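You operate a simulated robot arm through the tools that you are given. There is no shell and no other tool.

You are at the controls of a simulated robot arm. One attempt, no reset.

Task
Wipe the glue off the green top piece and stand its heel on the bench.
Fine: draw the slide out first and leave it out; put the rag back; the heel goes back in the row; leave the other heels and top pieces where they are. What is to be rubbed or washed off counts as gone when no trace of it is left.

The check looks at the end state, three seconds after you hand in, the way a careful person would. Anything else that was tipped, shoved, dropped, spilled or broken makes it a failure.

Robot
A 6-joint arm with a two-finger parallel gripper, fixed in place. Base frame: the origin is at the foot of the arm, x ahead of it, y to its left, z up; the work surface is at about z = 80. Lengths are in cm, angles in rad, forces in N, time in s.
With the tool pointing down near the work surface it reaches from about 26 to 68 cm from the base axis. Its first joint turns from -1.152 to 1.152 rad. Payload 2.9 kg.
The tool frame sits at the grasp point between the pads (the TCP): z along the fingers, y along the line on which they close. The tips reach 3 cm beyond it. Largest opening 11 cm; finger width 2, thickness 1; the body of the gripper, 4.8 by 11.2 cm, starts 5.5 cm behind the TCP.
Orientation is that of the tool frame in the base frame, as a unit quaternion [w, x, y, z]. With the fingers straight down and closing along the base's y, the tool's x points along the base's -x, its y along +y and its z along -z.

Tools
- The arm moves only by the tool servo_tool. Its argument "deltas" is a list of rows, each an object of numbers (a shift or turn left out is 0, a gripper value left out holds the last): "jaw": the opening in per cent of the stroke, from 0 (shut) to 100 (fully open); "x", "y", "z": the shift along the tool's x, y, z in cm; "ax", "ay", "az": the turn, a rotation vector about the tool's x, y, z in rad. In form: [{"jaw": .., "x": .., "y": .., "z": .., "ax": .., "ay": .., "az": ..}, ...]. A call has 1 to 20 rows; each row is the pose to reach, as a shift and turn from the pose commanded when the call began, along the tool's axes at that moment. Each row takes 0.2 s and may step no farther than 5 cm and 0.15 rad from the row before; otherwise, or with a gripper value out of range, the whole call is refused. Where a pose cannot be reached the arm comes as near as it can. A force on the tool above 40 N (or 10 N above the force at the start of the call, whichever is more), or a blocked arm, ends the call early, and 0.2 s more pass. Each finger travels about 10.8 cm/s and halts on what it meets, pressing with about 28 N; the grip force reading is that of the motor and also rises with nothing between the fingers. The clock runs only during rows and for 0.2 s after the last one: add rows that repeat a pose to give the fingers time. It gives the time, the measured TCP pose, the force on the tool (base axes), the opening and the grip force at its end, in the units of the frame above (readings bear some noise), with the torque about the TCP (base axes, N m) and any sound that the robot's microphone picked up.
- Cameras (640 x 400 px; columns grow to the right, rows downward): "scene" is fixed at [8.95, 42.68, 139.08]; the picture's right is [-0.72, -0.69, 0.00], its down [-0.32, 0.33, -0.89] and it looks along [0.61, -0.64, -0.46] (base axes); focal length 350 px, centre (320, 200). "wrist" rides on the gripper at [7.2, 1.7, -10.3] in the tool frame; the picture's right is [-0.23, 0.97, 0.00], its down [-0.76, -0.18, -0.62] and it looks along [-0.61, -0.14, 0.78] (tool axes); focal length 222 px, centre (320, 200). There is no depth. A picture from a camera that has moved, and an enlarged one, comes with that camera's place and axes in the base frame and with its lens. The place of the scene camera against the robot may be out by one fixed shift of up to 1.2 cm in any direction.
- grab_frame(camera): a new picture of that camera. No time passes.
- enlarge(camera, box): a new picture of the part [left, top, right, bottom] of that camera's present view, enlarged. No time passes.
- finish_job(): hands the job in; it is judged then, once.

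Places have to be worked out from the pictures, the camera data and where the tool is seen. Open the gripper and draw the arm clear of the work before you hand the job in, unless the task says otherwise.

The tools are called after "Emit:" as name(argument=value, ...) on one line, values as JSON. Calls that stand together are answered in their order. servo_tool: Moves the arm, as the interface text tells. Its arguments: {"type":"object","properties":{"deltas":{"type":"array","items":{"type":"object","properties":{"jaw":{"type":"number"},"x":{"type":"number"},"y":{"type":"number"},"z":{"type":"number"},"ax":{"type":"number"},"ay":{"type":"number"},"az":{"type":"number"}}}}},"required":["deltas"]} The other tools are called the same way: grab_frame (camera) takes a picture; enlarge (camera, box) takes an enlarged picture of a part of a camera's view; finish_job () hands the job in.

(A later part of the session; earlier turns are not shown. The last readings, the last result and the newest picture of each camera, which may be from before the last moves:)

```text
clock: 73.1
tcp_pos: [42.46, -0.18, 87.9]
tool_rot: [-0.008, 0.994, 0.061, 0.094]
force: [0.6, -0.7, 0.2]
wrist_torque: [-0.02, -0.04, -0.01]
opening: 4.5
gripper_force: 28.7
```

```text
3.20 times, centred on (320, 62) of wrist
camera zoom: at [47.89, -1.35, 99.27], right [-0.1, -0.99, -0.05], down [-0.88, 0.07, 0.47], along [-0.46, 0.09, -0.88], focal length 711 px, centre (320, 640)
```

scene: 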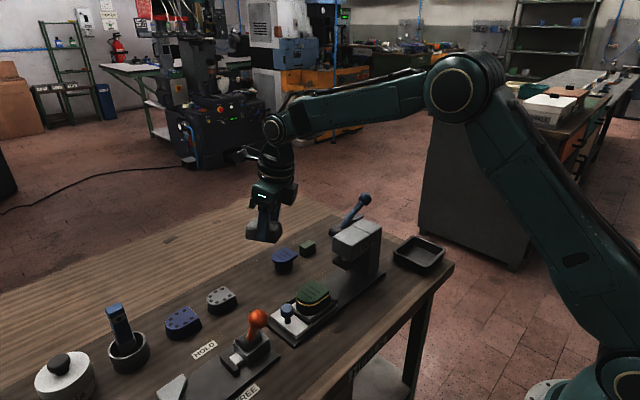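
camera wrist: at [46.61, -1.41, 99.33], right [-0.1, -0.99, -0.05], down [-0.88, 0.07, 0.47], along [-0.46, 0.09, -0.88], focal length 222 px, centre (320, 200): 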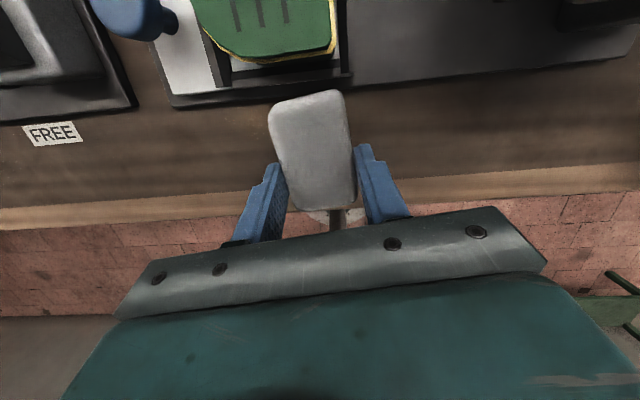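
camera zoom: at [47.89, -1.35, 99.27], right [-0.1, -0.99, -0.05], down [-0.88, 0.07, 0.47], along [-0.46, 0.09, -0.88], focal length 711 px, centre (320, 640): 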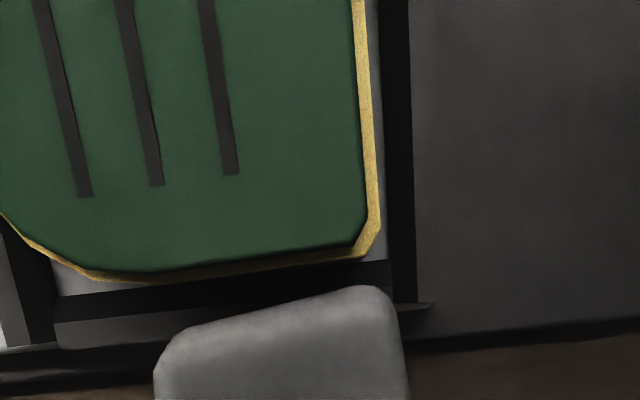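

Emit:
servo_tool(deltas=[{"x": 0.24, "y": 0.03, "z": 0.045}, {"x": 0.49, "y": 0.06, "z": 0.09}, {"x": 0.49, "y": 0.06, "z": 0.09}])

Emit:
servo_tool(deltas=[{"x": 0.15, "y": 0.02, "z": 0.03}, {"x": 0.29, "y": 0.04, "z": 0.055}, {"x": 0.29, "y": 0.04, "z": 0.055}])

Emit:
enlarge(camera="wrist", box=[220, 0, 420, 125])

```text
clock: 73.9
tcp_pos: [43.04, -0.18, 87.88]
tool_rot: [-0.008, 0.994, 0.061, 0.094]
force: [-0.4, -0.2, -1.1]
wrist_torque: [0.01, 0.0, 0.04]
opening: 4.49
gripper_force: 27.9
```

```text
clock: 74.7
tcp_pos: [43.27, -0.12, 87.71]
tool_rot: [-0.008, 0.994, 0.061, 0.093]
force: [-5.8, -0.1, 0.6]
wrist_torque: [-0.03, 0.16, -0.09]
opening: 4.51
gripper_force: 28.0
```

```text
3.20 times, centred on (320, 62) of wrist
camera zoom: at [48.69, -1.35, 99.25], right [-0.1, -0.99, -0.05], down [-0.88, 0.07, 0.47], along [-0.47, 0.09, -0.88], focal length 711 px, centre (320, 640)
```

zoom: 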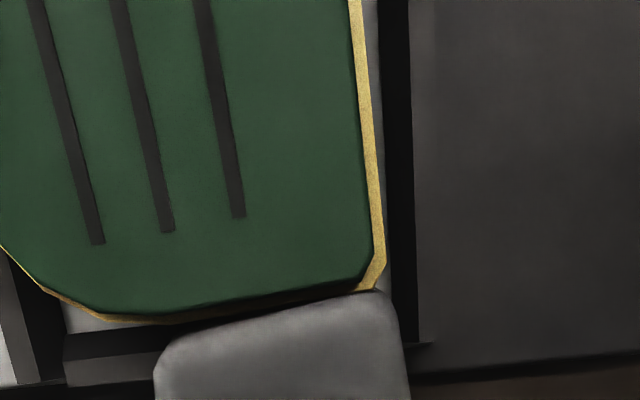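

The rag touches the band near the back corner (5.8 N at z≈85). I stroke along y a few times.

Emit:
servo_tool(deltas=[{"x": 0.04, "y": -0.3, "z": 0.01}, {"x": 0.08, "y": -0.6, "z": 0.02}, {"x": 0.12, "y": -0.9, "z": 0.03}, {"x": 0.08, "y": -0.6, "z": 0.02}, {"x": 0.04, "y": -0.3, "z": 0.01}, {"x": 0, "y": 0}, {"x": -0.03, "y": 0.3}, {"x": -0.07, "y": 0.6}, {"x": -0.03, "y": 0.3}, {"x": 0, "y": 0}, {"x": 0.04, "y": -0.3, "z": 0.01}, {"x": 0.08, "y": -0.6, "z": 0.02}, {"x": 0.12, "y": -0.9, "z": 0.03}, {"x": 0.08, "y": -0.6, "z": 0.02}, {"x": 0.04, "y": -0.3, "z": 0.01}, {"x": 0, "y": 0}])

Emit:
enlarge(camera="wrist", box=[220, 0, 420, 125])

Emit:
enlarge(camera="scene", box=[285, 255, 365, 315])

```text
clock: 78.1
tcp_pos: [43.46, -0.19, 87.89]
tool_rot: [-0.008, 0.994, 0.061, 0.094]
force: [0.5, -0.3, -1.4]
wrist_torque: [0.02, 0.02, 0.0]
opening: 4.46
gripper_force: 27.5
out of reach, approached as far as the arm can: row 3, 13
```

```text
3.20 times, centred on (320, 62) of wrist
camera zoom: at [48.73, -1.4, 99.37], right [-0.1, -0.99, -0.05], down [-0.88, 0.07, 0.47], along [-0.46, 0.09, -0.88], focal length 711 px, centre (320, 640)
```

zoom: 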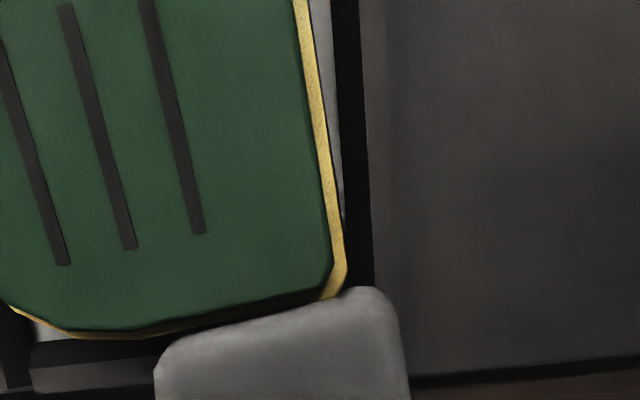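

```text
6.67 times, centred on (325, 285) of scene
camera zoom: at [8.96, 42.68, 139.08], right [-0.72, -0.69, 0.0], down [-0.32, 0.33, -0.89], along [0.61, -0.64, -0.46], focal length 2332 px, centre (287, -367)
```

zoom: 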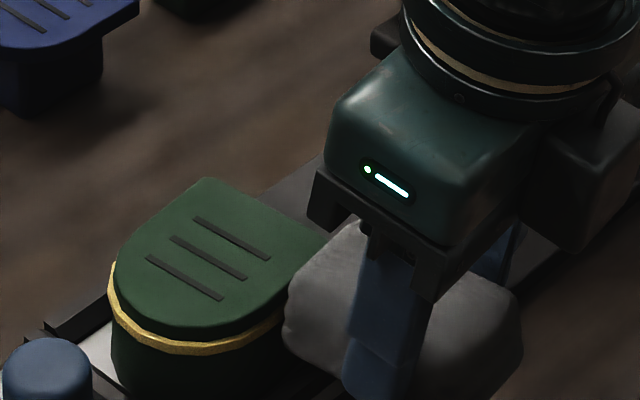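

The slide was dragged back out by friction. I back the rag off in -x to see whether the rubbed stretch of band faded at all.

Emit:
servo_tool(deltas=[{"x": -1.5, "y": -0.2, "z": -0.3}, {"x": -3.9, "y": -0.5, "z": -0.75}, {"x": -4.8, "y": -0.5, "z": -4}, {"x": -4.8, "y": -0.5, "z": -4}])

Emit:
enlarge(camera="scene", box=[265, 265, 345, 315])

Emit:
grab_frame(camera="wrist")

Emit:
enlarge(camera="wrist", box=[200, 0, 360, 100])

```text
clock: 79.1
tcp_pos: [37.81, -0.43, 91.01]
tool_rot: [-0.008, 0.994, 0.061, 0.094]
force: [-0.2, 0.1, 0.2]
wrist_torque: [-0.03, 0.0, 0.03]
opening: 4.48
gripper_force: 28.1
```

```text
8.00 times, centred on (305, 290) of scene
camera zoom: at [8.95, 42.68, 139.08], right [-0.72, -0.69, 0.0], down [-0.32, 0.33, -0.89], along [0.61, -0.64, -0.46], focal length 2798 px, centre (440, -520)
```

zoom: 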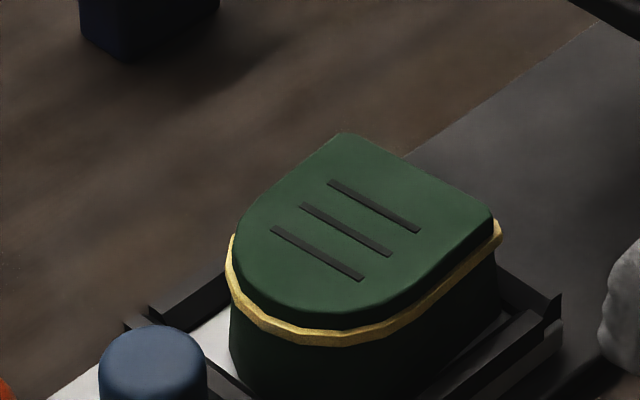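

```text
taken
camera wrist: at [43.17, -1.64, 102.33], right [-0.1, -0.99, -0.05], down [-0.88, 0.07, 0.47], along [-0.46, 0.09, -0.88], focal length 222 px, centre (320, 200)
```

wrist: 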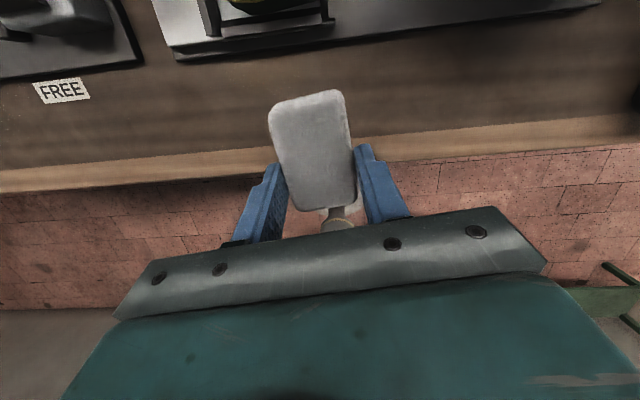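

```text
4.00 times, centred on (280, 50) of wrist
camera zoom: at [43.17, -1.64, 102.33], right [-0.1, -0.99, -0.05], down [-0.88, 0.07, 0.47], along [-0.46, 0.09, -0.88], focal length 888 px, centre (480, 800)
```

zoom: 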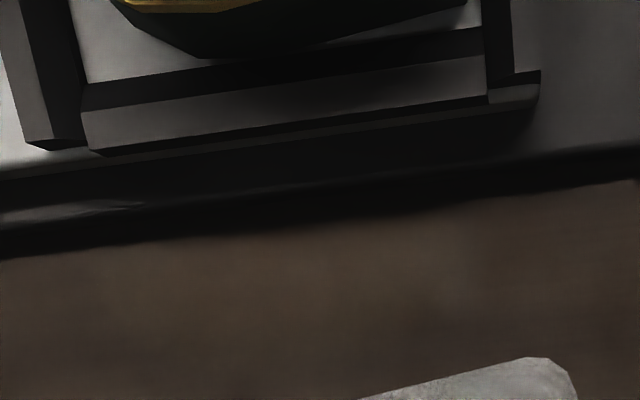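

The slide is back at its stop (the knob is at the same pixel ray as before), and the band shows no fading yet. For a conclusive test, I'll make one-way +y strokes against the stop with firm contact on that flank.

Emit:
servo_tool(deltas=[{"x": -0.68, "y": 0.81, "z": 3.03}, {"x": 1.7, "y": 1.1, "z": 3.5}, {"x": 4.09, "y": 1.43, "z": 3.94}, {"x": 4.4, "y": 1.47, "z": 4.0}, {"x": 4.4, "y": 1.47, "z": 4.0}])

Emit:
servo_tool(deltas=[{"x": 0.15, "y": 0.02, "z": 0.03}, {"x": 0.29, "y": 0.04, "z": 0.055}, {"x": 0.29, "y": 0.04, "z": 0.055}])

Emit:
servo_tool(deltas=[{"x": 0.1, "y": 0.01, "z": 0.02}, {"x": 0.2, "y": 0.02, "z": 0.04}, {"x": 0.2, "y": 0.02, "z": 0.04}])

```text
clock: 80.3
tcp_pos: [43.05, -1.23, 87.7]
tool_rot: [-0.008, 0.994, 0.06, 0.093]
force: [0.0, -0.7, 0.0]
wrist_torque: [-0.02, -0.01, 0.01]
opening: 4.49
gripper_force: 28.2
```

```text
clock: 81.1
tcp_pos: [43.52, -1.19, 87.78]
tool_rot: [-0.008, 0.994, 0.06, 0.093]
force: [0.2, -0.3, -0.7]
wrist_torque: [0.01, 0.0, -0.01]
opening: 4.48
gripper_force: 27.8
```

```text
clock: 81.9
tcp_pos: [43.57, -1.06, 87.77]
tool_rot: [-0.009, 0.994, 0.062, 0.093]
force: [-3.3, -0.4, 0.0]
wrist_torque: [0.0, 0.13, 0.01]
opening: 4.51
gripper_force: 27.7
```

Emit:
servo_tool(deltas=[{"x": 0.08, "y": 0.01, "z": 0.015}, {"x": 0.11, "y": -0.24, "z": 0.02}, {"x": 0.14, "y": -0.49, "z": 0.03}, {"x": 0.17, "y": -0.74, "z": 0.035}, {"x": 0.2, "y": -0.99, "z": 0.04}, {"x": 0.23, "y": -1.24, "z": 0.05}])

Emit:
enlarge(camera="wrist", box=[220, 0, 420, 125])

```text
clock: 83.3
tcp_pos: [43.63, 0.06, 87.67]
tool_rot: [-0.009, 0.994, 0.062, 0.092]
force: [-17.4, -8.8, 3.2]
wrist_torque: [-0.41, 0.54, -0.63]
opening: 4.48
gripper_force: 28.6
```

```text
3.20 times, centred on (320, 62) of wrist
camera zoom: at [48.92, -1.17, 99.13], right [-0.1, -0.99, -0.05], down [-0.88, 0.07, 0.47], along [-0.47, 0.09, -0.88], focal length 711 px, centre (320, 640)
```

zoom: 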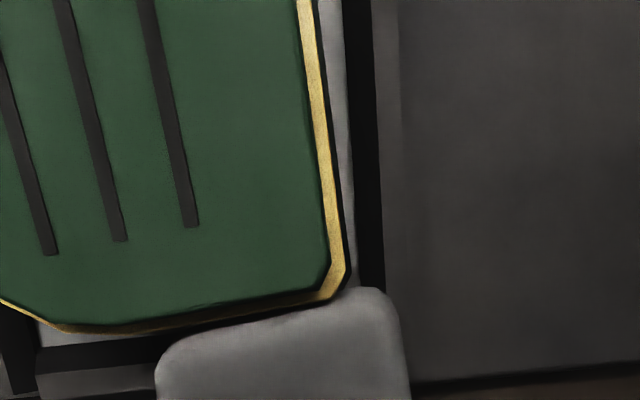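

Emit:
servo_tool(deltas=[{"x": -0.5, "y": -0.06, "z": -0.1}, {"x": -1.0, "y": 1.1, "z": -0.2}, {"x": 0.0, "y": 1.24, "z": 0.0}, {"x": 0.03, "y": 1.0, "z": 0.01}, {"x": 0.06, "y": 0.7, "z": 0.015}, {"x": 0.09, "y": 0.4, "z": 0.02}, {"x": 0.1, "y": 0.1, "z": 0.02}, {"x": -1, "y": -0.1, "z": -0.2}, {"x": -3, "y": -0.3, "z": -0.6}, {"x": -6, "y": -0.3, "z": -2}, {"x": -6, "y": -0.3, "z": -2}])

Emit:
enlarge(camera="scene", box=[273, 265, 337, 305])

```text
clock: 85.7
tcp_pos: [37.59, -0.47, 88.75]
tool_rot: [-0.008, 0.994, 0.061, 0.094]
force: [0.2, 0.5, -0.3]
wrist_torque: [0.03, -0.01, 0.01]
opening: 4.49
gripper_force: 27.7
```

```text
10.00 times, centred on (305, 285) of scene
camera zoom: at [8.95, 42.68, 139.08], right [-0.72, -0.69, 0.0], down [-0.32, 0.33, -0.89], along [0.61, -0.64, -0.46], focal length 3498 px, centre (470, -650)
```

zoom: 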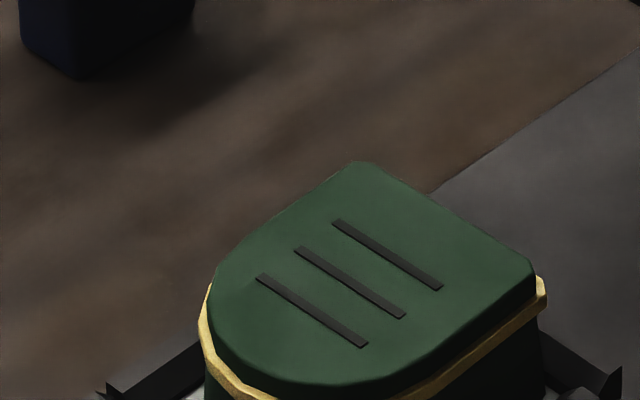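

The band is unchanged after firm rubbing while the glue on top vanished, so the band is part of the piece and the glue is gone. Now I return the rag: up, across at y≈-0.4, above the heel and clear of the press, to x≈63.

Emit:
servo_tool(deltas=[{"x": 0.9, "z": -4.5}, {"x": 1.7, "z": -9}, {"x": 2.44, "y": -0.05, "z": -12.8}, {"x": 6.6, "y": 0.5, "z": -12.0}, {"x": 10.8, "y": 1.0, "z": -11.2}, {"x": 15, "y": 1.5, "z": -10.4}, {"x": 19.2, "y": 2.1, "z": -9.6}, {"x": 23.4, "y": 2.6, "z": -8.8}, {"x": 27.4, "y": 3.09, "z": -8.04}, {"x": 27.4, "y": 3.09, "z": -8.04}])

Emit:
grab_frame(camera="wrist")

Emit:
enlarge(camera="scene", box=[265, 255, 361, 315])

```text
clock: 87.9
tcp_pos: [62.91, -1.33, 101.69]
tool_rot: [0.001, 0.993, 0.066, 0.093]
force: [-0.3, -0.4, 0.2]
wrist_torque: [-0.01, 0.02, 0.0]
opening: 4.49
gripper_force: 27.9
out of reach, approached as far as the arm can: row 7, 8, 9, 10
```

```text
taken
camera wrist: at [68.2, -2.17, 113.08], right [-0.09, -1.0, -0.03], down [-0.88, 0.07, 0.47], along [-0.47, 0.07, -0.88], focal length 222 px, centre (320, 200)
```

wrist: 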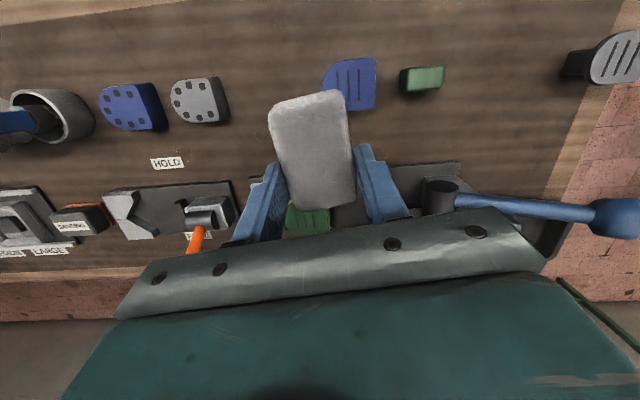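

```text
6.67 times, centred on (313, 285) of scene
camera zoom: at [8.96, 42.68, 139.08], right [-0.72, -0.69, 0.0], down [-0.32, 0.33, -0.89], along [0.61, -0.64, -0.46], focal length 2332 px, centre (367, -367)
```

zoom: 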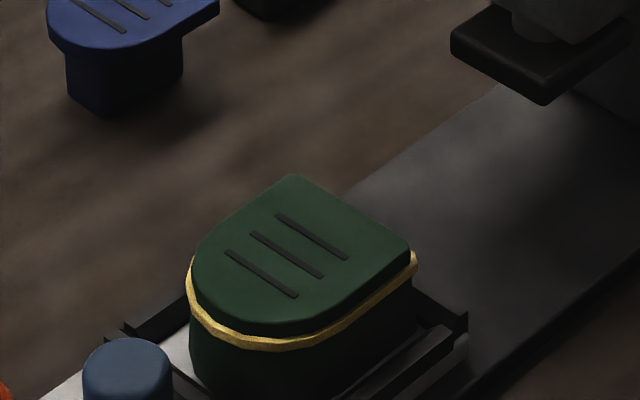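

I carry it along -y behind the press and turn the yaw back to the exact pickup orientation.

Emit:
servo_tool(deltas=[{"x": -0.645, "y": 4.62, "z": 0.657}, {"x": -1.387, "y": 9.09, "z": 1.395, "ax": -0.002, "ay": 0.002, "az": 0.03}, {"x": -1.905, "y": 13.56, "z": 2.58, "ax": -0.005, "ay": 0.005, "az": 0.065}, {"x": -2.326, "y": 17.84, "z": 3.375, "ax": -0.008, "ay": 0.008, "az": 0.1}, {"x": -2.62, "y": 21.33, "z": 4.08, "ax": -0.011, "ay": 0.0104, "az": 0.1317}, {"x": -2.62, "y": 21.33, "z": 4.08, "ax": -0.011, "ay": 0.0104, "az": 0.1317}])

Emit:
grab_frame(camera="wrist")

Emit:
enlarge(camera="scene", box=[270, 140, 430, 260])

```text
clock: 89.3
tcp_pos: [63.81, -22.37, 96.65]
tool_rot: [-0.008, 0.995, -0.005, 0.098]
force: [-0.3, 0.6, -1.2]
wrist_torque: [-0.01, -0.01, 0.01]
opening: 4.52
gripper_force: 28.4
```

```text
taken
camera wrist: at [68.89, -24.45, 108.17], right [-0.23, -0.97, -0.06], down [-0.87, 0.18, 0.46], along [-0.44, 0.16, -0.88], focal length 222 px, centre (320, 200)
```

wrist: 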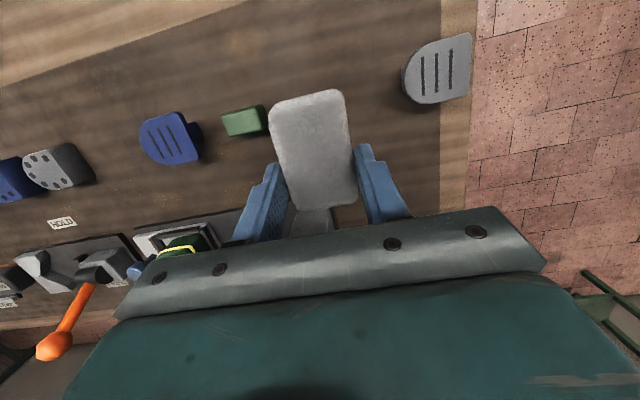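

```text
3.33 times, centred on (350, 200) of scene
camera zoom: at [8.96, 42.67, 139.08], right [-0.72, -0.69, 0.0], down [-0.32, 0.33, -0.89], along [0.61, -0.64, -0.46], focal length 1166 px, centre (220, 200)
```

zoom: 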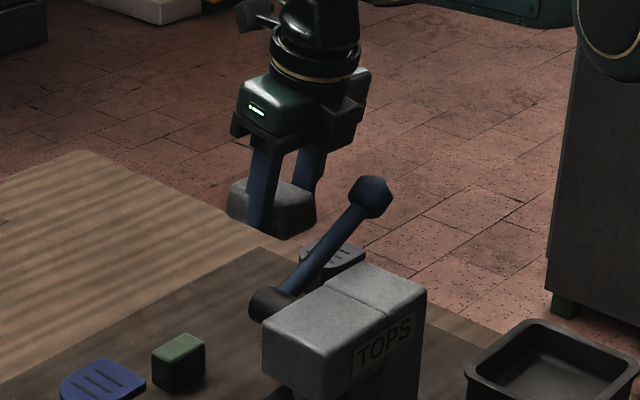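

Nearly the pickup orientation; I correct the remaining ~0.015 rad and lower the rag to just above its home spot.

Emit:
servo_tool(deltas=[{"x": 0.281, "y": 1.084, "z": 3.76, "ax": -0.017, "az": -0.0116}, {"x": 0.462, "y": 1.14, "z": 6.96, "ax": -0.017, "az": -0.0116}, {"x": 0.093, "y": 1.203, "z": 10.86, "ax": -0.017, "az": -0.0116}, {"x": -0.013, "y": 1.224, "z": 12.16, "ax": -0.017, "az": -0.0116}, {"x": -0.013, "y": 1.224, "z": 12.16, "ax": -0.017, "az": -0.0116}])

Emit:
grab_frame(camera="wrist")

```text
clock: 90.5
tcp_pos: [65.93, -23.51, 84.88]
tool_rot: [0.001, 0.995, 0.0, 0.098]
force: [-0.3, 0.0, -0.8]
wrist_torque: [0.0, 0.0, -0.03]
opening: 4.47
gripper_force: 28.4
```

```text
taken
camera wrist: at [71.01, -25.26, 96.47], right [-0.22, -0.97, -0.05], down [-0.87, 0.18, 0.46], along [-0.44, 0.14, -0.89], focal length 222 px, centre (320, 200)
```

wrist: 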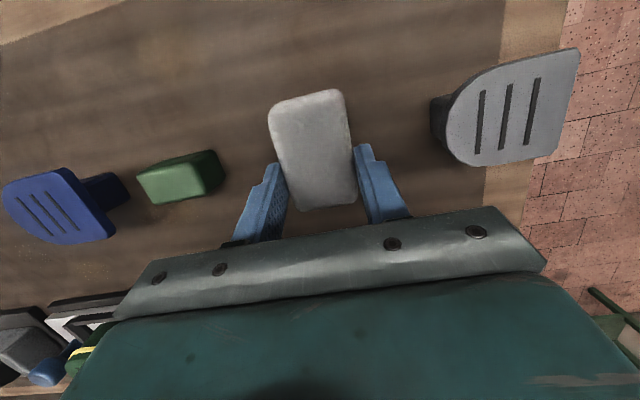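

Emit:
servo_tool(deltas=[{"x": 0.03, "y": -0.05, "z": 0.3}, {"x": 0.07, "y": -0.1, "z": 0.6}, {"x": 0.07, "y": -0.1, "z": 0.6}])

Emit:
servo_tool(deltas=[{"x": -0.02, "z": 0.08}, {"x": -0.02, "z": 0.08}])

```text
clock: 91.3
tcp_pos: [66.25, -23.37, 84.31]
tool_rot: [0.0, 0.995, 0.0, 0.099]
force: [0.6, -0.8, -0.7]
wrist_torque: [0.0, 0.03, 0.05]
opening: 4.51
gripper_force: 28.0
```

```text
clock: 91.9
tcp_pos: [66.29, -23.36, 84.28]
tool_rot: [0.0, 0.995, 0.0, 0.099]
force: [-0.2, -0.1, -0.1]
wrist_torque: [0.01, 0.02, 0.02]
opening: 4.5
gripper_force: 27.5
```

Emit:
servo_tool(deltas=[{"x": -0.02, "z": 0.1}, {"x": -0.02, "z": 0.1}])

Emit:
servo_tool(deltas=[{"x": -0.01, "z": 0.05}, {"x": -0.01, "z": 0.05}])

```text
clock: 92.5
tcp_pos: [66.3, -23.43, 84.27]
tool_rot: [0.0, 0.995, 0.0, 0.098]
force: [-0.2, -0.4, -1.1]
wrist_torque: [0.01, -0.01, 0.01]
opening: 4.49
gripper_force: 28.6
```

```text
clock: 93.1
tcp_pos: [66.21, -23.51, 84.17]
tool_rot: [0.0, 0.995, 0.0, 0.099]
force: [0.1, -0.5, -0.8]
wrist_torque: [-0.01, 0.04, -0.03]
opening: 4.5
gripper_force: 28.5
```

Emit:
servo_tool(deltas=[{"x": -0.01, "z": 0.06}, {"x": -0.01, "z": 0.06}])

Emit:
servo_tool(deltas=[{"x": -0.01, "z": 0.06}, {"x": -0.01, "z": 0.06}])

```text
clock: 93.7
tcp_pos: [66.18, -23.39, 84.17]
tool_rot: [0.0, 0.995, 0.0, 0.097]
force: [0.7, -0.7, -0.5]
wrist_torque: [0.03, 0.01, -0.04]
opening: 4.54
gripper_force: 28.3
```

```text
clock: 94.3
tcp_pos: [66.16, -23.35, 84.09]
tool_rot: [0.0, 0.995, 0.0, 0.098]
force: [0.1, -0.2, 0.1]
wrist_torque: [0.01, 0.01, -0.02]
opening: 4.48
gripper_force: 28.0
```

Emit:
servo_tool(deltas=[{"x": -0.01, "z": 0.06}, {"x": -0.01, "z": 0.06}])

Emit:
servo_tool(deltas=[{"x": -0.01, "z": 0.06}, {"x": -0.01, "z": 0.06}])

```text
clock: 94.9
tcp_pos: [66.22, -23.38, 84.09]
tool_rot: [-0.001, 0.995, 0.0, 0.099]
force: [-0.2, -0.8, -0.4]
wrist_torque: [0.05, 0.02, 0.0]
opening: 4.49
gripper_force: 28.0
```

```text
clock: 95.5
tcp_pos: [66.2, -23.36, 84.04]
tool_rot: [0.0, 0.995, 0.001, 0.099]
force: [0.2, 1.0, -1.2]
wrist_torque: [0.01, -0.02, 0.02]
opening: 4.52
gripper_force: 27.8
```

Emit:
servo_tool(deltas=[{"x": -0.01, "z": 0.08}, {"x": -0.01, "z": 0.08}])

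Emit:
enlarge(camera="scene", box=[290, 205, 370, 255])

```text
clock: 96.1
tcp_pos: [66.3, -23.38, 83.98]
tool_rot: [0.0, 0.995, 0.0, 0.099]
force: [-1.6, 1.5, 6.2]
wrist_torque: [0.01, -0.02, 0.02]
opening: 4.52
gripper_force: 27.8
```

```text
8.00 times, centred on (330, 230) of scene
camera zoom: at [8.94, 42.68, 139.08], right [-0.72, -0.69, 0.0], down [-0.32, 0.33, -0.89], along [0.61, -0.64, -0.46], focal length 2798 px, centre (240, -40)
```

zoom: 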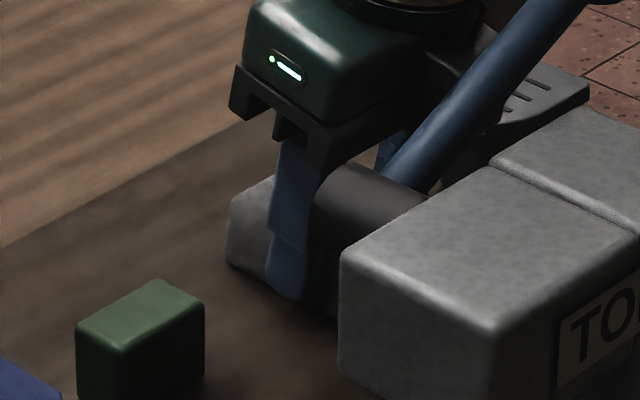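

The rag touches the bench (6 N) at its home spot. I open to 66 % and retreat along the same route upward.

Emit:
servo_tool(deltas=[{"jaw": 40}, {"jaw": 55}, {"jaw": 66}, {"jaw": 66}, {"jaw": 66}])

Emit:
servo_tool(deltas=[{"x": 0.29, "z": -1.98}, {"x": 0.58, "z": -3.96}, {"x": 0.58, "y": -0.3, "z": -8.04}, {"x": 0.38, "y": -1, "z": -12.16}, {"x": -0.1, "y": -1.5, "z": -15}, {"x": -0.1, "y": -1.5, "z": -15}])

Emit:
grab_frame(camera="wrist")

Emit:
enlarge(camera="scene", box=[290, 205, 370, 255])

```text
clock: 97.3
tcp_pos: [66.19, -23.37, 83.83]
tool_rot: [-0.001, 0.995, 0.0, 0.099]
force: [-0.4, 0.6, 0.5]
wrist_torque: [-0.01, 0.0, 0.02]
opening: 7.27
gripper_force: 0.0
```

```text
clock: 98.7
tcp_pos: [63.17, -21.63, 98.49]
tool_rot: [-0.001, 0.995, 0.0, 0.099]
force: [-0.4, -0.1, -0.2]
wrist_torque: [0.01, 0.02, 0.01]
opening: 7.26
gripper_force: 0.0
```

```text
taken
camera wrist: at [68.36, -23.44, 109.98], right [-0.22, -0.97, -0.05], down [-0.87, 0.18, 0.46], along [-0.44, 0.14, -0.89], focal length 222 px, centre (320, 200)
```

wrist: 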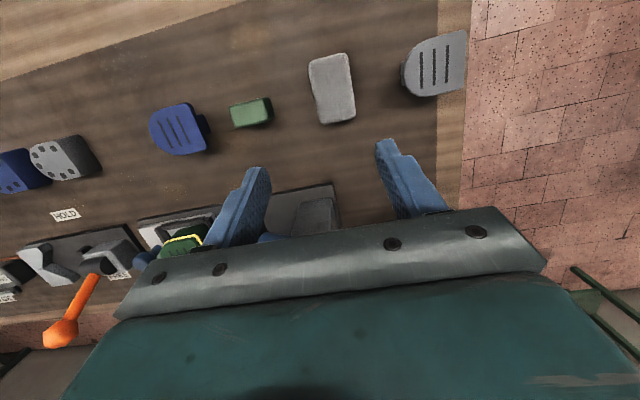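

```text
8.00 times, centred on (330, 230) of scene
camera zoom: at [8.95, 42.68, 139.08], right [-0.72, -0.69, 0.0], down [-0.32, 0.33, -0.89], along [0.61, -0.64, -0.46], focal length 2798 px, centre (240, -40)
```

zoom: 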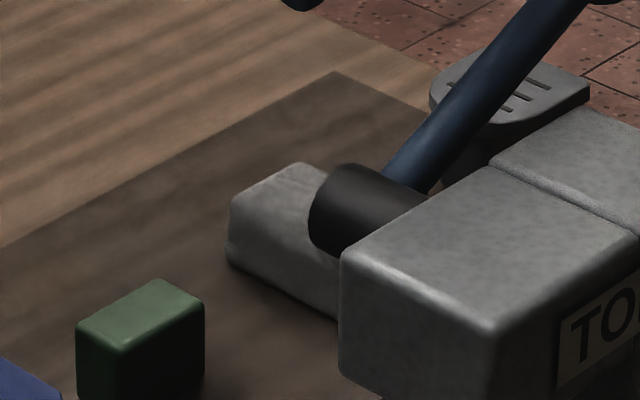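

The rag is back on its spot, matching the earlier picture. I remove the lean and move the tool to a safe place beside the heel, up high.

Emit:
servo_tool(deltas=[{"x": -0.1, "y": -2, "z": -2.06, "ay": -0.1}, {"x": -0.2, "y": -5, "z": -4.12, "ay": -0.197}, {"x": -0.89, "y": -9, "z": -5.79, "ay": -0.197}, {"x": -2.75, "y": -12.8, "z": -6.67, "ay": -0.197}, {"x": -5.21, "y": -16.5, "z": -7.16, "ay": -0.197}, {"x": -7.66, "y": -18.6, "z": -7.65, "ay": -0.197}, {"x": -7.66, "y": -18.6, "z": -7.65, "ay": -0.197}])

Emit:
servo_tool(deltas=[{"az": -0.143, "y": -0.5}, {"az": -0.286, "y": -1}, {"az": -0.429, "y": -1.5}, {"az": -0.571, "y": -2}, {"az": -0.714, "y": -2.5}, {"az": -0.857, "y": -3}, {"az": -1.0, "y": -3.5}, {"az": -1.143, "y": -4}, {"az": -1.285, "y": -4.5}, {"az": -1.428, "y": -5}, {"az": -1.571, "y": -5}, {"az": -1.571, "y": -5}])

Emit:
grab_frame(camera="wrist")

Emit:
grab_frame(camera="scene")

```text
clock: 100.3
tcp_pos: [54.36, -4.42, 104.89]
tool_rot: [0.01, 1.0, 0.006, -0.002]
force: [-0.5, 0.3, -0.1]
wrist_torque: [0.01, -0.02, 0.0]
opening: 7.28
gripper_force: 0.0
out of reach, approached as far as the arm can: row 5, 6, 7
```

```text
clock: 102.9
tcp_pos: [54.39, 0.63, 104.95]
tool_rot: [0.0, 0.707, 0.707, 0.0]
force: [-0.1, 1.0, 0.7]
wrist_torque: [-0.01, 0.01, 0.02]
opening: 7.27
gripper_force: 0.1
```

```text
taken
camera wrist: at [56.04, 7.78, 115.15], right [0.97, -0.23, 0.0], down [-0.18, -0.76, 0.62], along [-0.14, -0.61, -0.78], focal length 222 px, centre (320, 200)
```

wrist: 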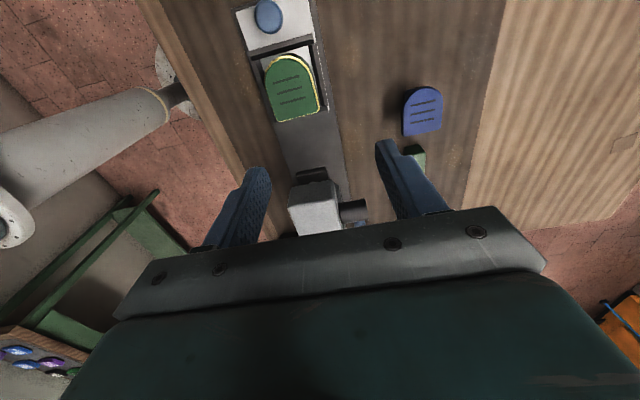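

```text
taken
```

scene: 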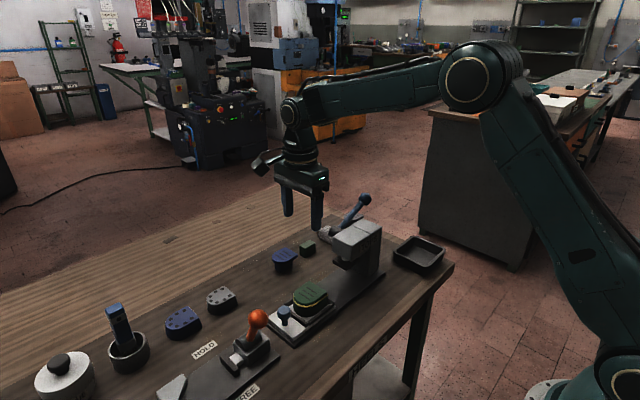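

Exactly vertical, with fingers closing along x. I look closely at the heel in its nest and at the row gap.

Emit:
enlarge(camera="wrist", box=[235, 40, 347, 130])

Emit:
servo_tool(deltas=[{"x": 3, "y": -1}, {"x": 6, "y": -2}, {"x": 9, "y": -3}, {"x": 11, "y": -3}, {"x": 11, "y": -3}])

Emit:
grab_frame(camera="wrist")

Emit:
enlarge(camera="wrist", box=[240, 80, 400, 210])

```text
4.44 times, centred on (291, 85) of wrist
camera zoom: at [56.04, 7.78, 115.15], right [0.97, -0.23, 0.0], down [-0.18, -0.76, 0.62], along [-0.14, -0.61, -0.78], focal length 987 px, centre (449, 711)
```

zoom: 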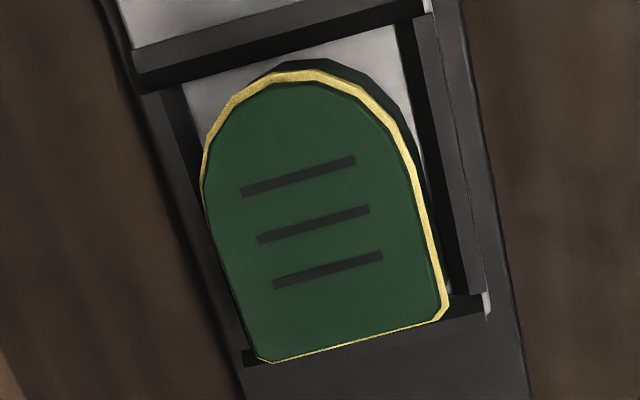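

```text
clock: 104.1
tcp_pos: [51.4, 11.62, 104.87]
tool_rot: [0.0, 0.707, 0.707, 0.0]
force: [-0.6, -0.6, 0.8]
wrist_torque: [0.03, 0.01, 0.01]
opening: 7.27
gripper_force: 0.1
```

```text
taken
camera wrist: at [53.12, 18.82, 115.17], right [0.97, -0.23, 0.0], down [-0.18, -0.76, 0.62], along [-0.14, -0.61, -0.78], focal length 222 px, centre (320, 200)
```

wrist: 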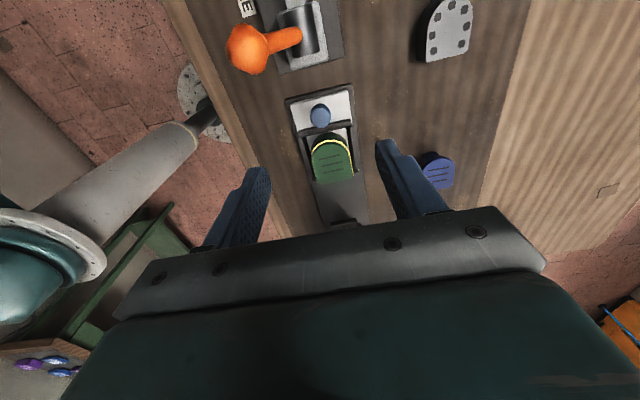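

```text
3.08 times, centred on (320, 145) of wrist
camera zoom: at [53.12, 18.82, 115.17], right [0.97, -0.23, 0.0], down [-0.18, -0.76, 0.62], along [-0.14, -0.61, -0.78], focal length 684 px, centre (320, 369)
```

zoom: 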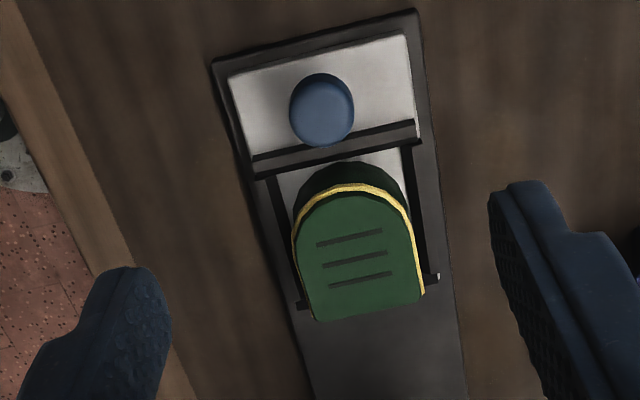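

The top face is fully clean and the slide is at its stop. Heel centre ≈ (51.1, 2.1); I move above it with the jaws open wide and check alignment before the final descent.

Emit:
servo_tool(deltas=[{"x": -4, "y": -0.1, "jaw": 82}, {"x": -8, "y": -0.2, "z": 2}, {"x": -10, "y": -0.35, "z": 6}, {"x": -10, "y": -0.35, "z": 10}, {"x": -10, "y": -0.35, "z": 13.5}, {"x": -10, "y": -0.35, "z": 13.5}])

Emit:
grab_frame(camera="wrist")

Emit:
enlarge(camera="scene", box=[250, 215, 378, 315])

```text
clock: 105.5
tcp_pos: [51.23, 1.72, 91.38]
tool_rot: [0.001, 0.707, 0.707, 0.001]
force: [-0.5, -0.4, 0.5]
wrist_torque: [-0.01, 0.05, -0.01]
opening: 9.01
gripper_force: 0.1
```

```text
taken
camera wrist: at [52.87, 8.9, 101.69], right [0.97, -0.23, 0.0], down [-0.18, -0.76, 0.62], along [-0.14, -0.61, -0.78], focal length 222 px, centre (320, 200)
```

wrist: 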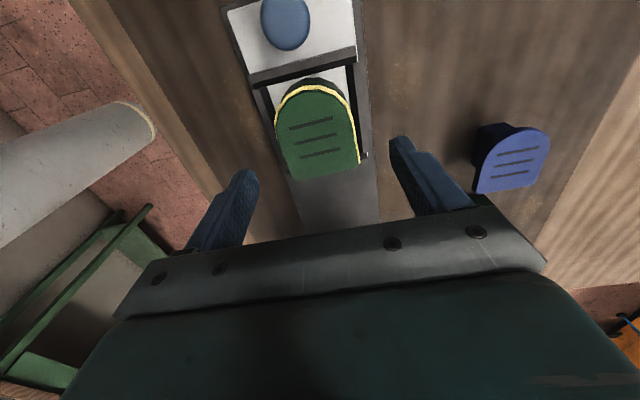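

```text
4.00 times, centred on (314, 265) of scene
camera zoom: at [8.96, 42.68, 139.08], right [-0.72, -0.69, 0.0], down [-0.32, 0.33, -0.89], along [0.61, -0.64, -0.46], focal length 1399 px, centre (344, -60)
```

zoom: 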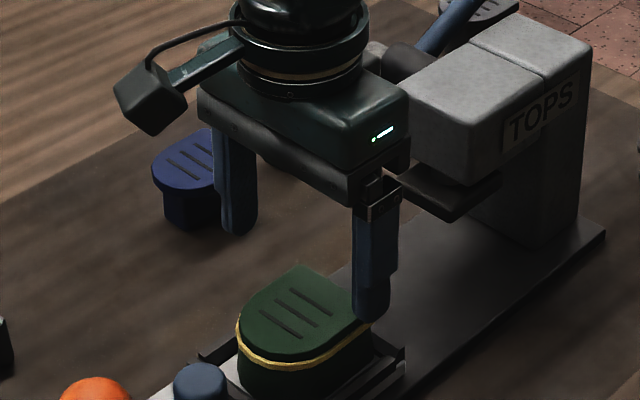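

The heel is centred between the fingers in x (≈51.2). I descend to TCP z≈86.6 and close.

Emit:
servo_tool(deltas=[{"z": 2, "x": 0.1}, {"z": 3.5, "x": 0.2}, {"z": 4.75, "x": 0.2}, {"z": 4.75, "x": 0.2}])

Emit:
enlarge(camera="scene", box=[260, 245, 356, 315])

Emit:
grab_frame(camera="wrist")

```text
clock: 106.5
tcp_pos: [51.12, 1.81, 86.56]
tool_rot: [0.0, 0.707, 0.707, 0.0]
force: [0.7, 0.0, -0.1]
wrist_torque: [0.02, 0.04, 0.02]
opening: 9.03
gripper_force: 0.0
```

```text
5.71 times, centred on (308, 280) of scene
camera zoom: at [8.96, 42.68, 139.08], right [-0.72, -0.69, 0.0], down [-0.32, 0.33, -0.89], along [0.61, -0.64, -0.46], focal length 1999 px, centre (389, -257)
```

zoom: 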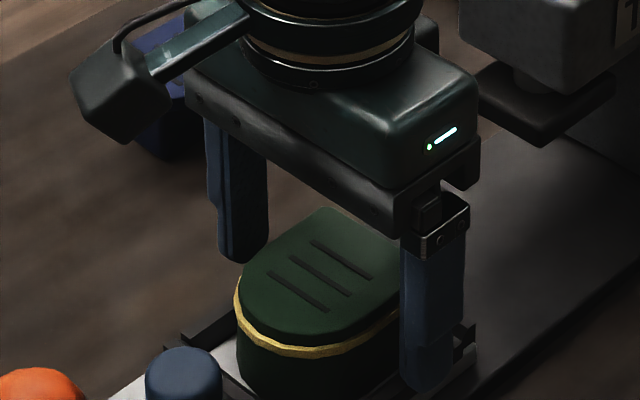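

```text
taken
camera wrist: at [52.77, 9.02, 96.81], right [0.97, -0.23, 0.0], down [-0.18, -0.76, 0.62], along [-0.14, -0.61, -0.78], focal length 222 px, centre (320, 200)
```

wrist: 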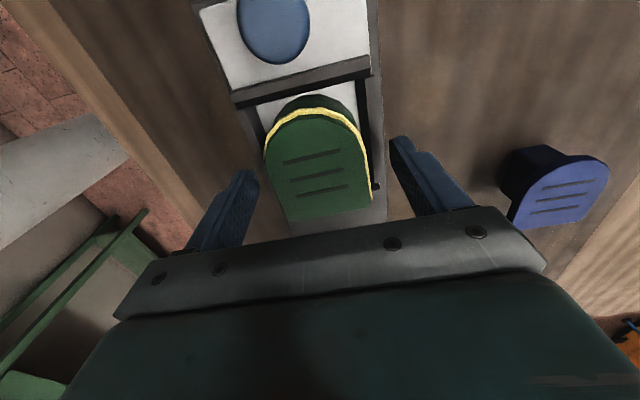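

Emit:
servo_tool(deltas=[{"jaw": 60}, {"jaw": 50}, {"jaw": 40}, {"jaw": 40}, {"jaw": 40}])

Emit:
enlarge(camera="scene", box=[260, 245, 356, 315])

```text
clock: 107.7
tcp_pos: [51.11, 1.69, 86.58]
tool_rot: [0.0, 0.708, 0.706, 0.0]
force: [-0.3, 0.2, -0.8]
wrist_torque: [-0.01, 0.01, -0.01]
opening: 5.79
gripper_force: 28.4
```

```text
5.71 times, centred on (308, 280) of scene
camera zoom: at [8.96, 42.68, 139.08], right [-0.72, -0.69, 0.0], down [-0.32, 0.33, -0.89], along [0.61, -0.64, -0.46], focal length 1999 px, centre (389, -257)
```

zoom: 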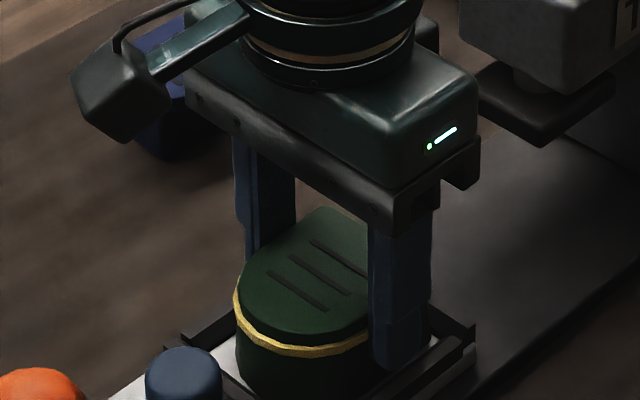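

The heel is gripped (5.79 cm, balanced). I lift slowly out of the nest and check.

Emit:
servo_tool(deltas=[{"z": -0.4}, {"z": -0.9}, {"z": -1.5}, {"z": -2.5}, {"z": -4}, {"z": -4}])

Emit:
enlarge(camera="scene", box=[250, 235, 362, 325])

Emit:
grab_frame(camera="wrist")

```text
clock: 109.1
tcp_pos: [50.83, 1.88, 90.78]
tool_rot: [-0.001, 0.706, 0.708, 0.001]
force: [-0.1, 0.4, -1.0]
wrist_torque: [0.02, 0.01, 0.0]
opening: 5.76
gripper_force: 27.4
```

```text
4.44 times, centred on (306, 280) of scene
camera zoom: at [8.96, 42.68, 139.08], right [-0.72, -0.69, 0.0], down [-0.32, 0.33, -0.89], along [0.61, -0.64, -0.46], focal length 1555 px, centre (382, -156)
```

zoom: 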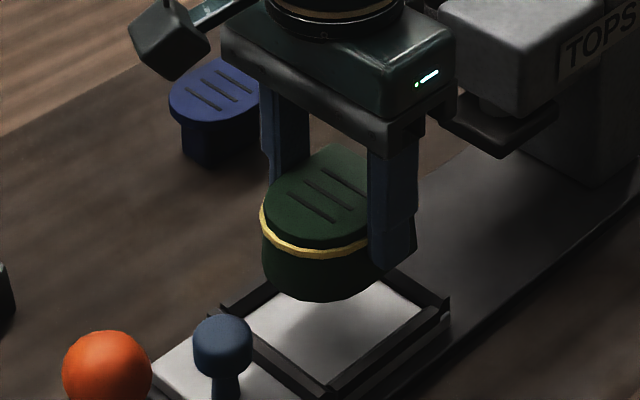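

```text
taken
camera wrist: at [52.64, 9.05, 100.91], right [0.97, -0.23, 0.0], down [-0.18, -0.76, 0.62], along [-0.14, -0.61, -0.78], focal length 222 px, centre (320, 200)
```

wrist: 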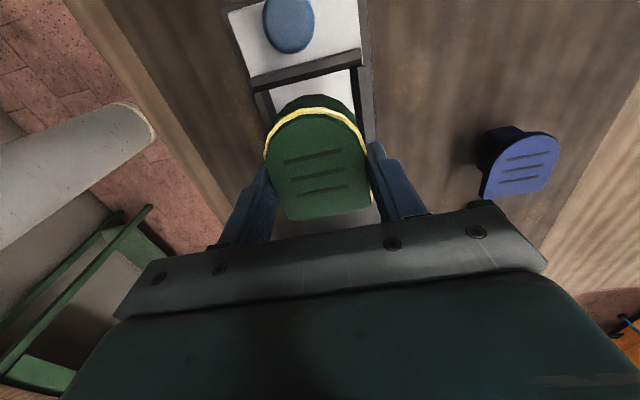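

The heel lifts out level. The row gap lies between the blue striped heel (y≈-4.5) and the grey one (y≈14.5) at x≈66, so I carry the heel to above (65.9, 4.6).

Emit:
servo_tool(deltas=[{"z": -4.2}, {"y": 3.5, "x": 0.6, "z": -4.2}, {"y": 7, "x": 1.3, "z": -4.2}, {"y": 10.5, "x": 2.0, "z": -4.2}, {"y": 13.5, "x": 2.8, "z": -4.2}, {"y": 15, "x": 2.8, "z": -4.2}, {"y": 15, "x": 2.8, "z": -4.2}])

Emit:
grab_frame(camera="wrist")

Emit:
grab_frame(camera="scene")

Emit:
enlarge(camera="scene", box=[190, 200, 350, 310])

```text
clock: 110.7
tcp_pos: [66.05, 4.62, 94.81]
tool_rot: [0.0, 0.707, 0.707, 0.001]
force: [0.0, 0.8, -0.2]
wrist_torque: [-0.01, 0.04, 0.0]
opening: 5.75
gripper_force: 27.8
```

```text
taken
camera wrist: at [67.75, 11.79, 105.07], right [0.97, -0.23, 0.0], down [-0.18, -0.76, 0.62], along [-0.14, -0.61, -0.78], focal length 222 px, centre (320, 200)
```

wrist: 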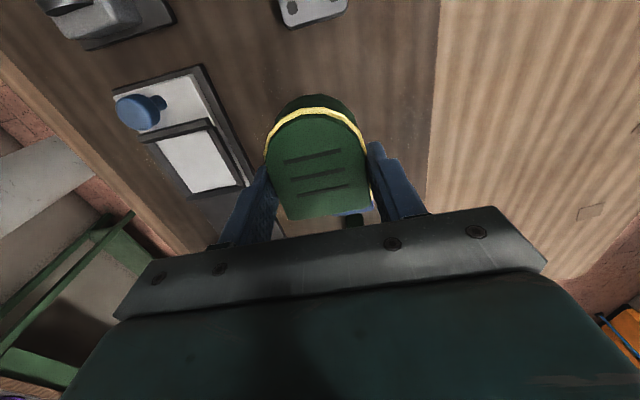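

```text
taken
```

scene: 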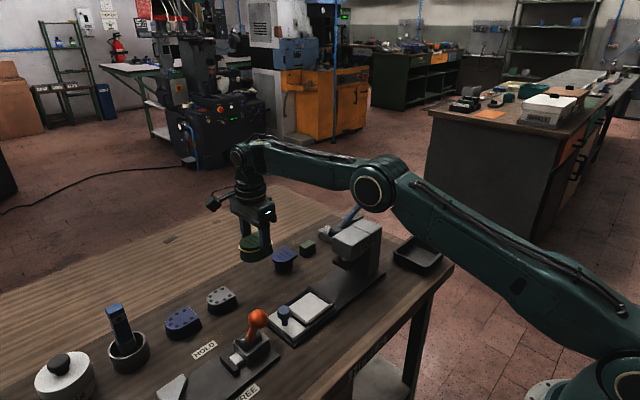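

```text
3.64 times, centred on (270, 255) of scene
camera zoom: at [8.96, 42.68, 139.08], right [-0.72, -0.69, 0.0], down [-0.32, 0.33, -0.89], along [0.61, -0.64, -0.46], focal length 1272 px, centre (502, 0)
```

zoom: 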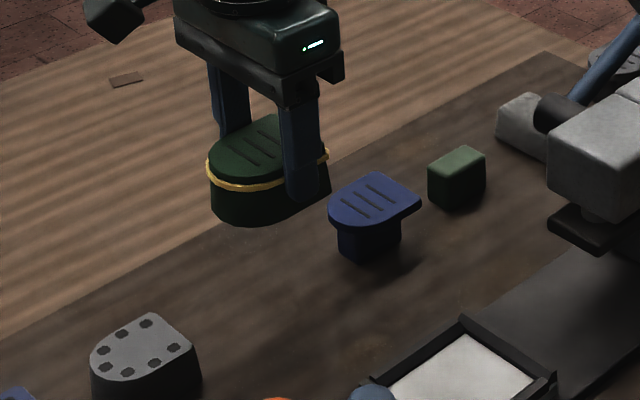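

The heel hangs over the gap, with about 3 cm of free space to each neighbour. I lower it to ~1.5 cm above the bench and check.

Emit:
servo_tool(deltas=[{"z": 3}, {"z": 6}, {"z": 8}, {"z": 8.6}, {"z": 8.6}])

Emit:
enlarge(camera="scene", box=[200, 220, 312, 310])

Emit:
grab_frame(camera="wrist")

```text
clock: 111.9
tcp_pos: [65.97, 4.7, 86.3]
tool_rot: [0.0, 0.708, 0.707, 0.001]
force: [0.2, -0.2, -0.7]
wrist_torque: [0.0, 0.0, 0.0]
opening: 5.76
gripper_force: 27.5
```

```text
4.44 times, centred on (256, 265) of scene
camera zoom: at [8.96, 42.68, 139.08], right [-0.72, -0.69, 0.0], down [-0.32, 0.33, -0.89], along [0.61, -0.64, -0.46], focal length 1555 px, centre (604, -89)
```

zoom: 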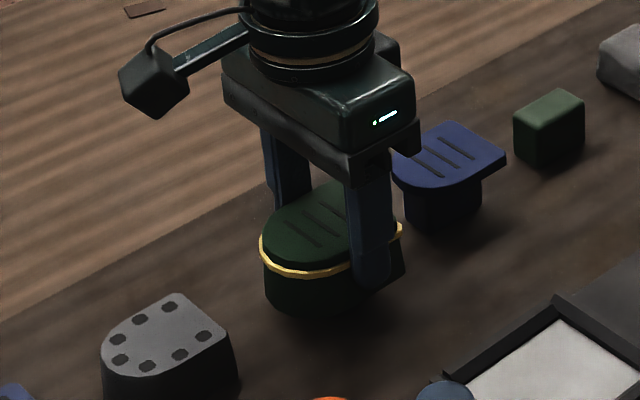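

```text
taken
camera wrist: at [67.71, 11.86, 96.52], right [0.97, -0.23, 0.0], down [-0.18, -0.76, 0.62], along [-0.14, -0.61, -0.78], focal length 222 px, centre (320, 200)
```

wrist: 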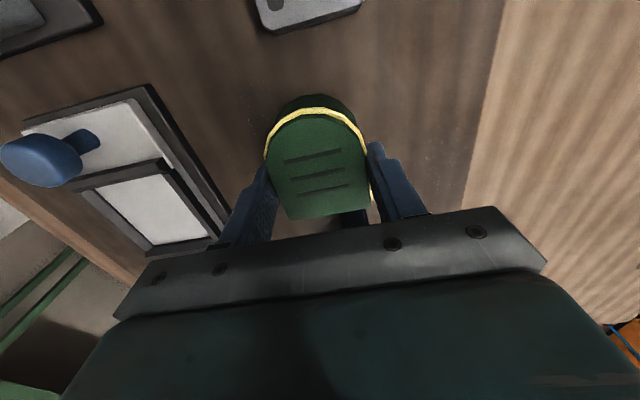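

Compared with its neighbours (x≈67), the heel sits a bit near; I shift it 0.8 cm outward, then lower gently until it touches the bench.

Emit:
servo_tool(deltas=[{"y": 0.4}, {"y": 0.8}, {"y": 0.8, "z": 0.5}, {"y": 0.8, "z": 0.9}, {"y": 0.8, "z": 1.2}, {"y": 0.8, "z": 1.2}])

Emit:
servo_tool(deltas=[{"z": 0.1}, {"z": 0.2}, {"z": 0.2}])

```text
clock: 113.3
tcp_pos: [66.87, 4.55, 85.01]
tool_rot: [0.0, 0.707, 0.707, 0.0]
force: [-0.6, -0.2, 0.0]
wrist_torque: [-0.01, -0.03, -0.01]
opening: 5.75
gripper_force: 27.9
```

```text
clock: 114.1
tcp_pos: [66.77, 4.65, 84.89]
tool_rot: [0.0, 0.708, 0.706, 0.0]
force: [-0.2, -0.2, -0.9]
wrist_torque: [0.01, 0.01, 0.0]
opening: 5.73
gripper_force: 28.4
```

Emit:
servo_tool(deltas=[{"z": 0.1}, {"z": 0.2}, {"z": 0.2}])

Emit:
servo_tool(deltas=[{"z": 0.08}, {"z": 0.15}, {"z": 0.15}])

Emit:
enlarge(camera="scene", box=[216, 250, 296, 300])

```text
clock: 114.9
tcp_pos: [66.78, 4.68, 84.69]
tool_rot: [0.001, 0.707, 0.707, 0.001]
force: [-1.2, 0.5, -0.8]
wrist_torque: [0.03, 0.0, 0.0]
opening: 5.72
gripper_force: 28.3
```

```text
clock: 115.7
tcp_pos: [66.82, 4.71, 84.35]
tool_rot: [0.0, 0.707, 0.708, 0.001]
force: [-0.2, -0.3, -0.2]
wrist_torque: [-0.02, 0.0, 0.0]
opening: 5.77
gripper_force: 28.3
```

```text
8.00 times, centred on (256, 275) of scene
camera zoom: at [8.96, 42.68, 139.08], right [-0.72, -0.69, 0.0], down [-0.32, 0.33, -0.89], along [0.61, -0.64, -0.46], focal length 2798 px, centre (832, -400)
```

zoom: 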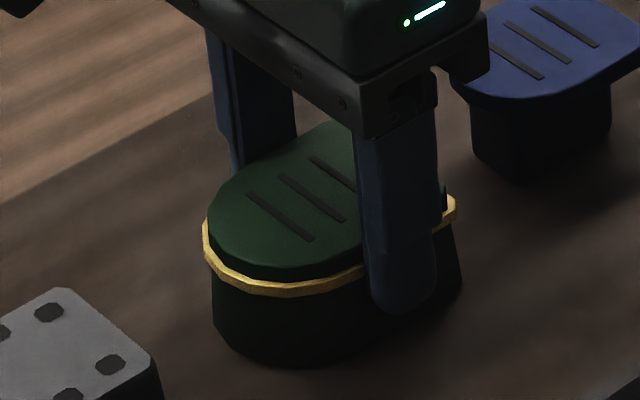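

Emit:
servo_tool(deltas=[{"z": 0.1}, {"z": 0.1}])

Emit:
servo_tool(deltas=[{"z": 0.1}, {"z": 0.1}])

Emit:
servo_tool(deltas=[{"z": 0.08}, {"z": 0.08}])

```text
clock: 116.3
tcp_pos: [66.75, 4.69, 84.33]
tool_rot: [0.0, 0.707, 0.707, 0.0]
force: [-0.9, -0.8, -0.5]
wrist_torque: [0.01, 0.01, -0.02]
opening: 5.73
gripper_force: 28.1
```

```text
clock: 116.9
tcp_pos: [66.89, 4.56, 84.27]
tool_rot: [0.001, 0.708, 0.707, 0.001]
force: [-1.9, 0.6, 6.3]
wrist_torque: [0.06, 0.19, 0.02]
opening: 5.75
gripper_force: 27.7
```

```text
clock: 117.5
tcp_pos: [66.83, 4.7, 84.35]
tool_rot: [0.002, 0.708, 0.707, 0.001]
force: [-7.9, -0.3, 20.4]
wrist_torque: [0.02, 0.55, 0.08]
opening: 5.73
gripper_force: 28.3
```

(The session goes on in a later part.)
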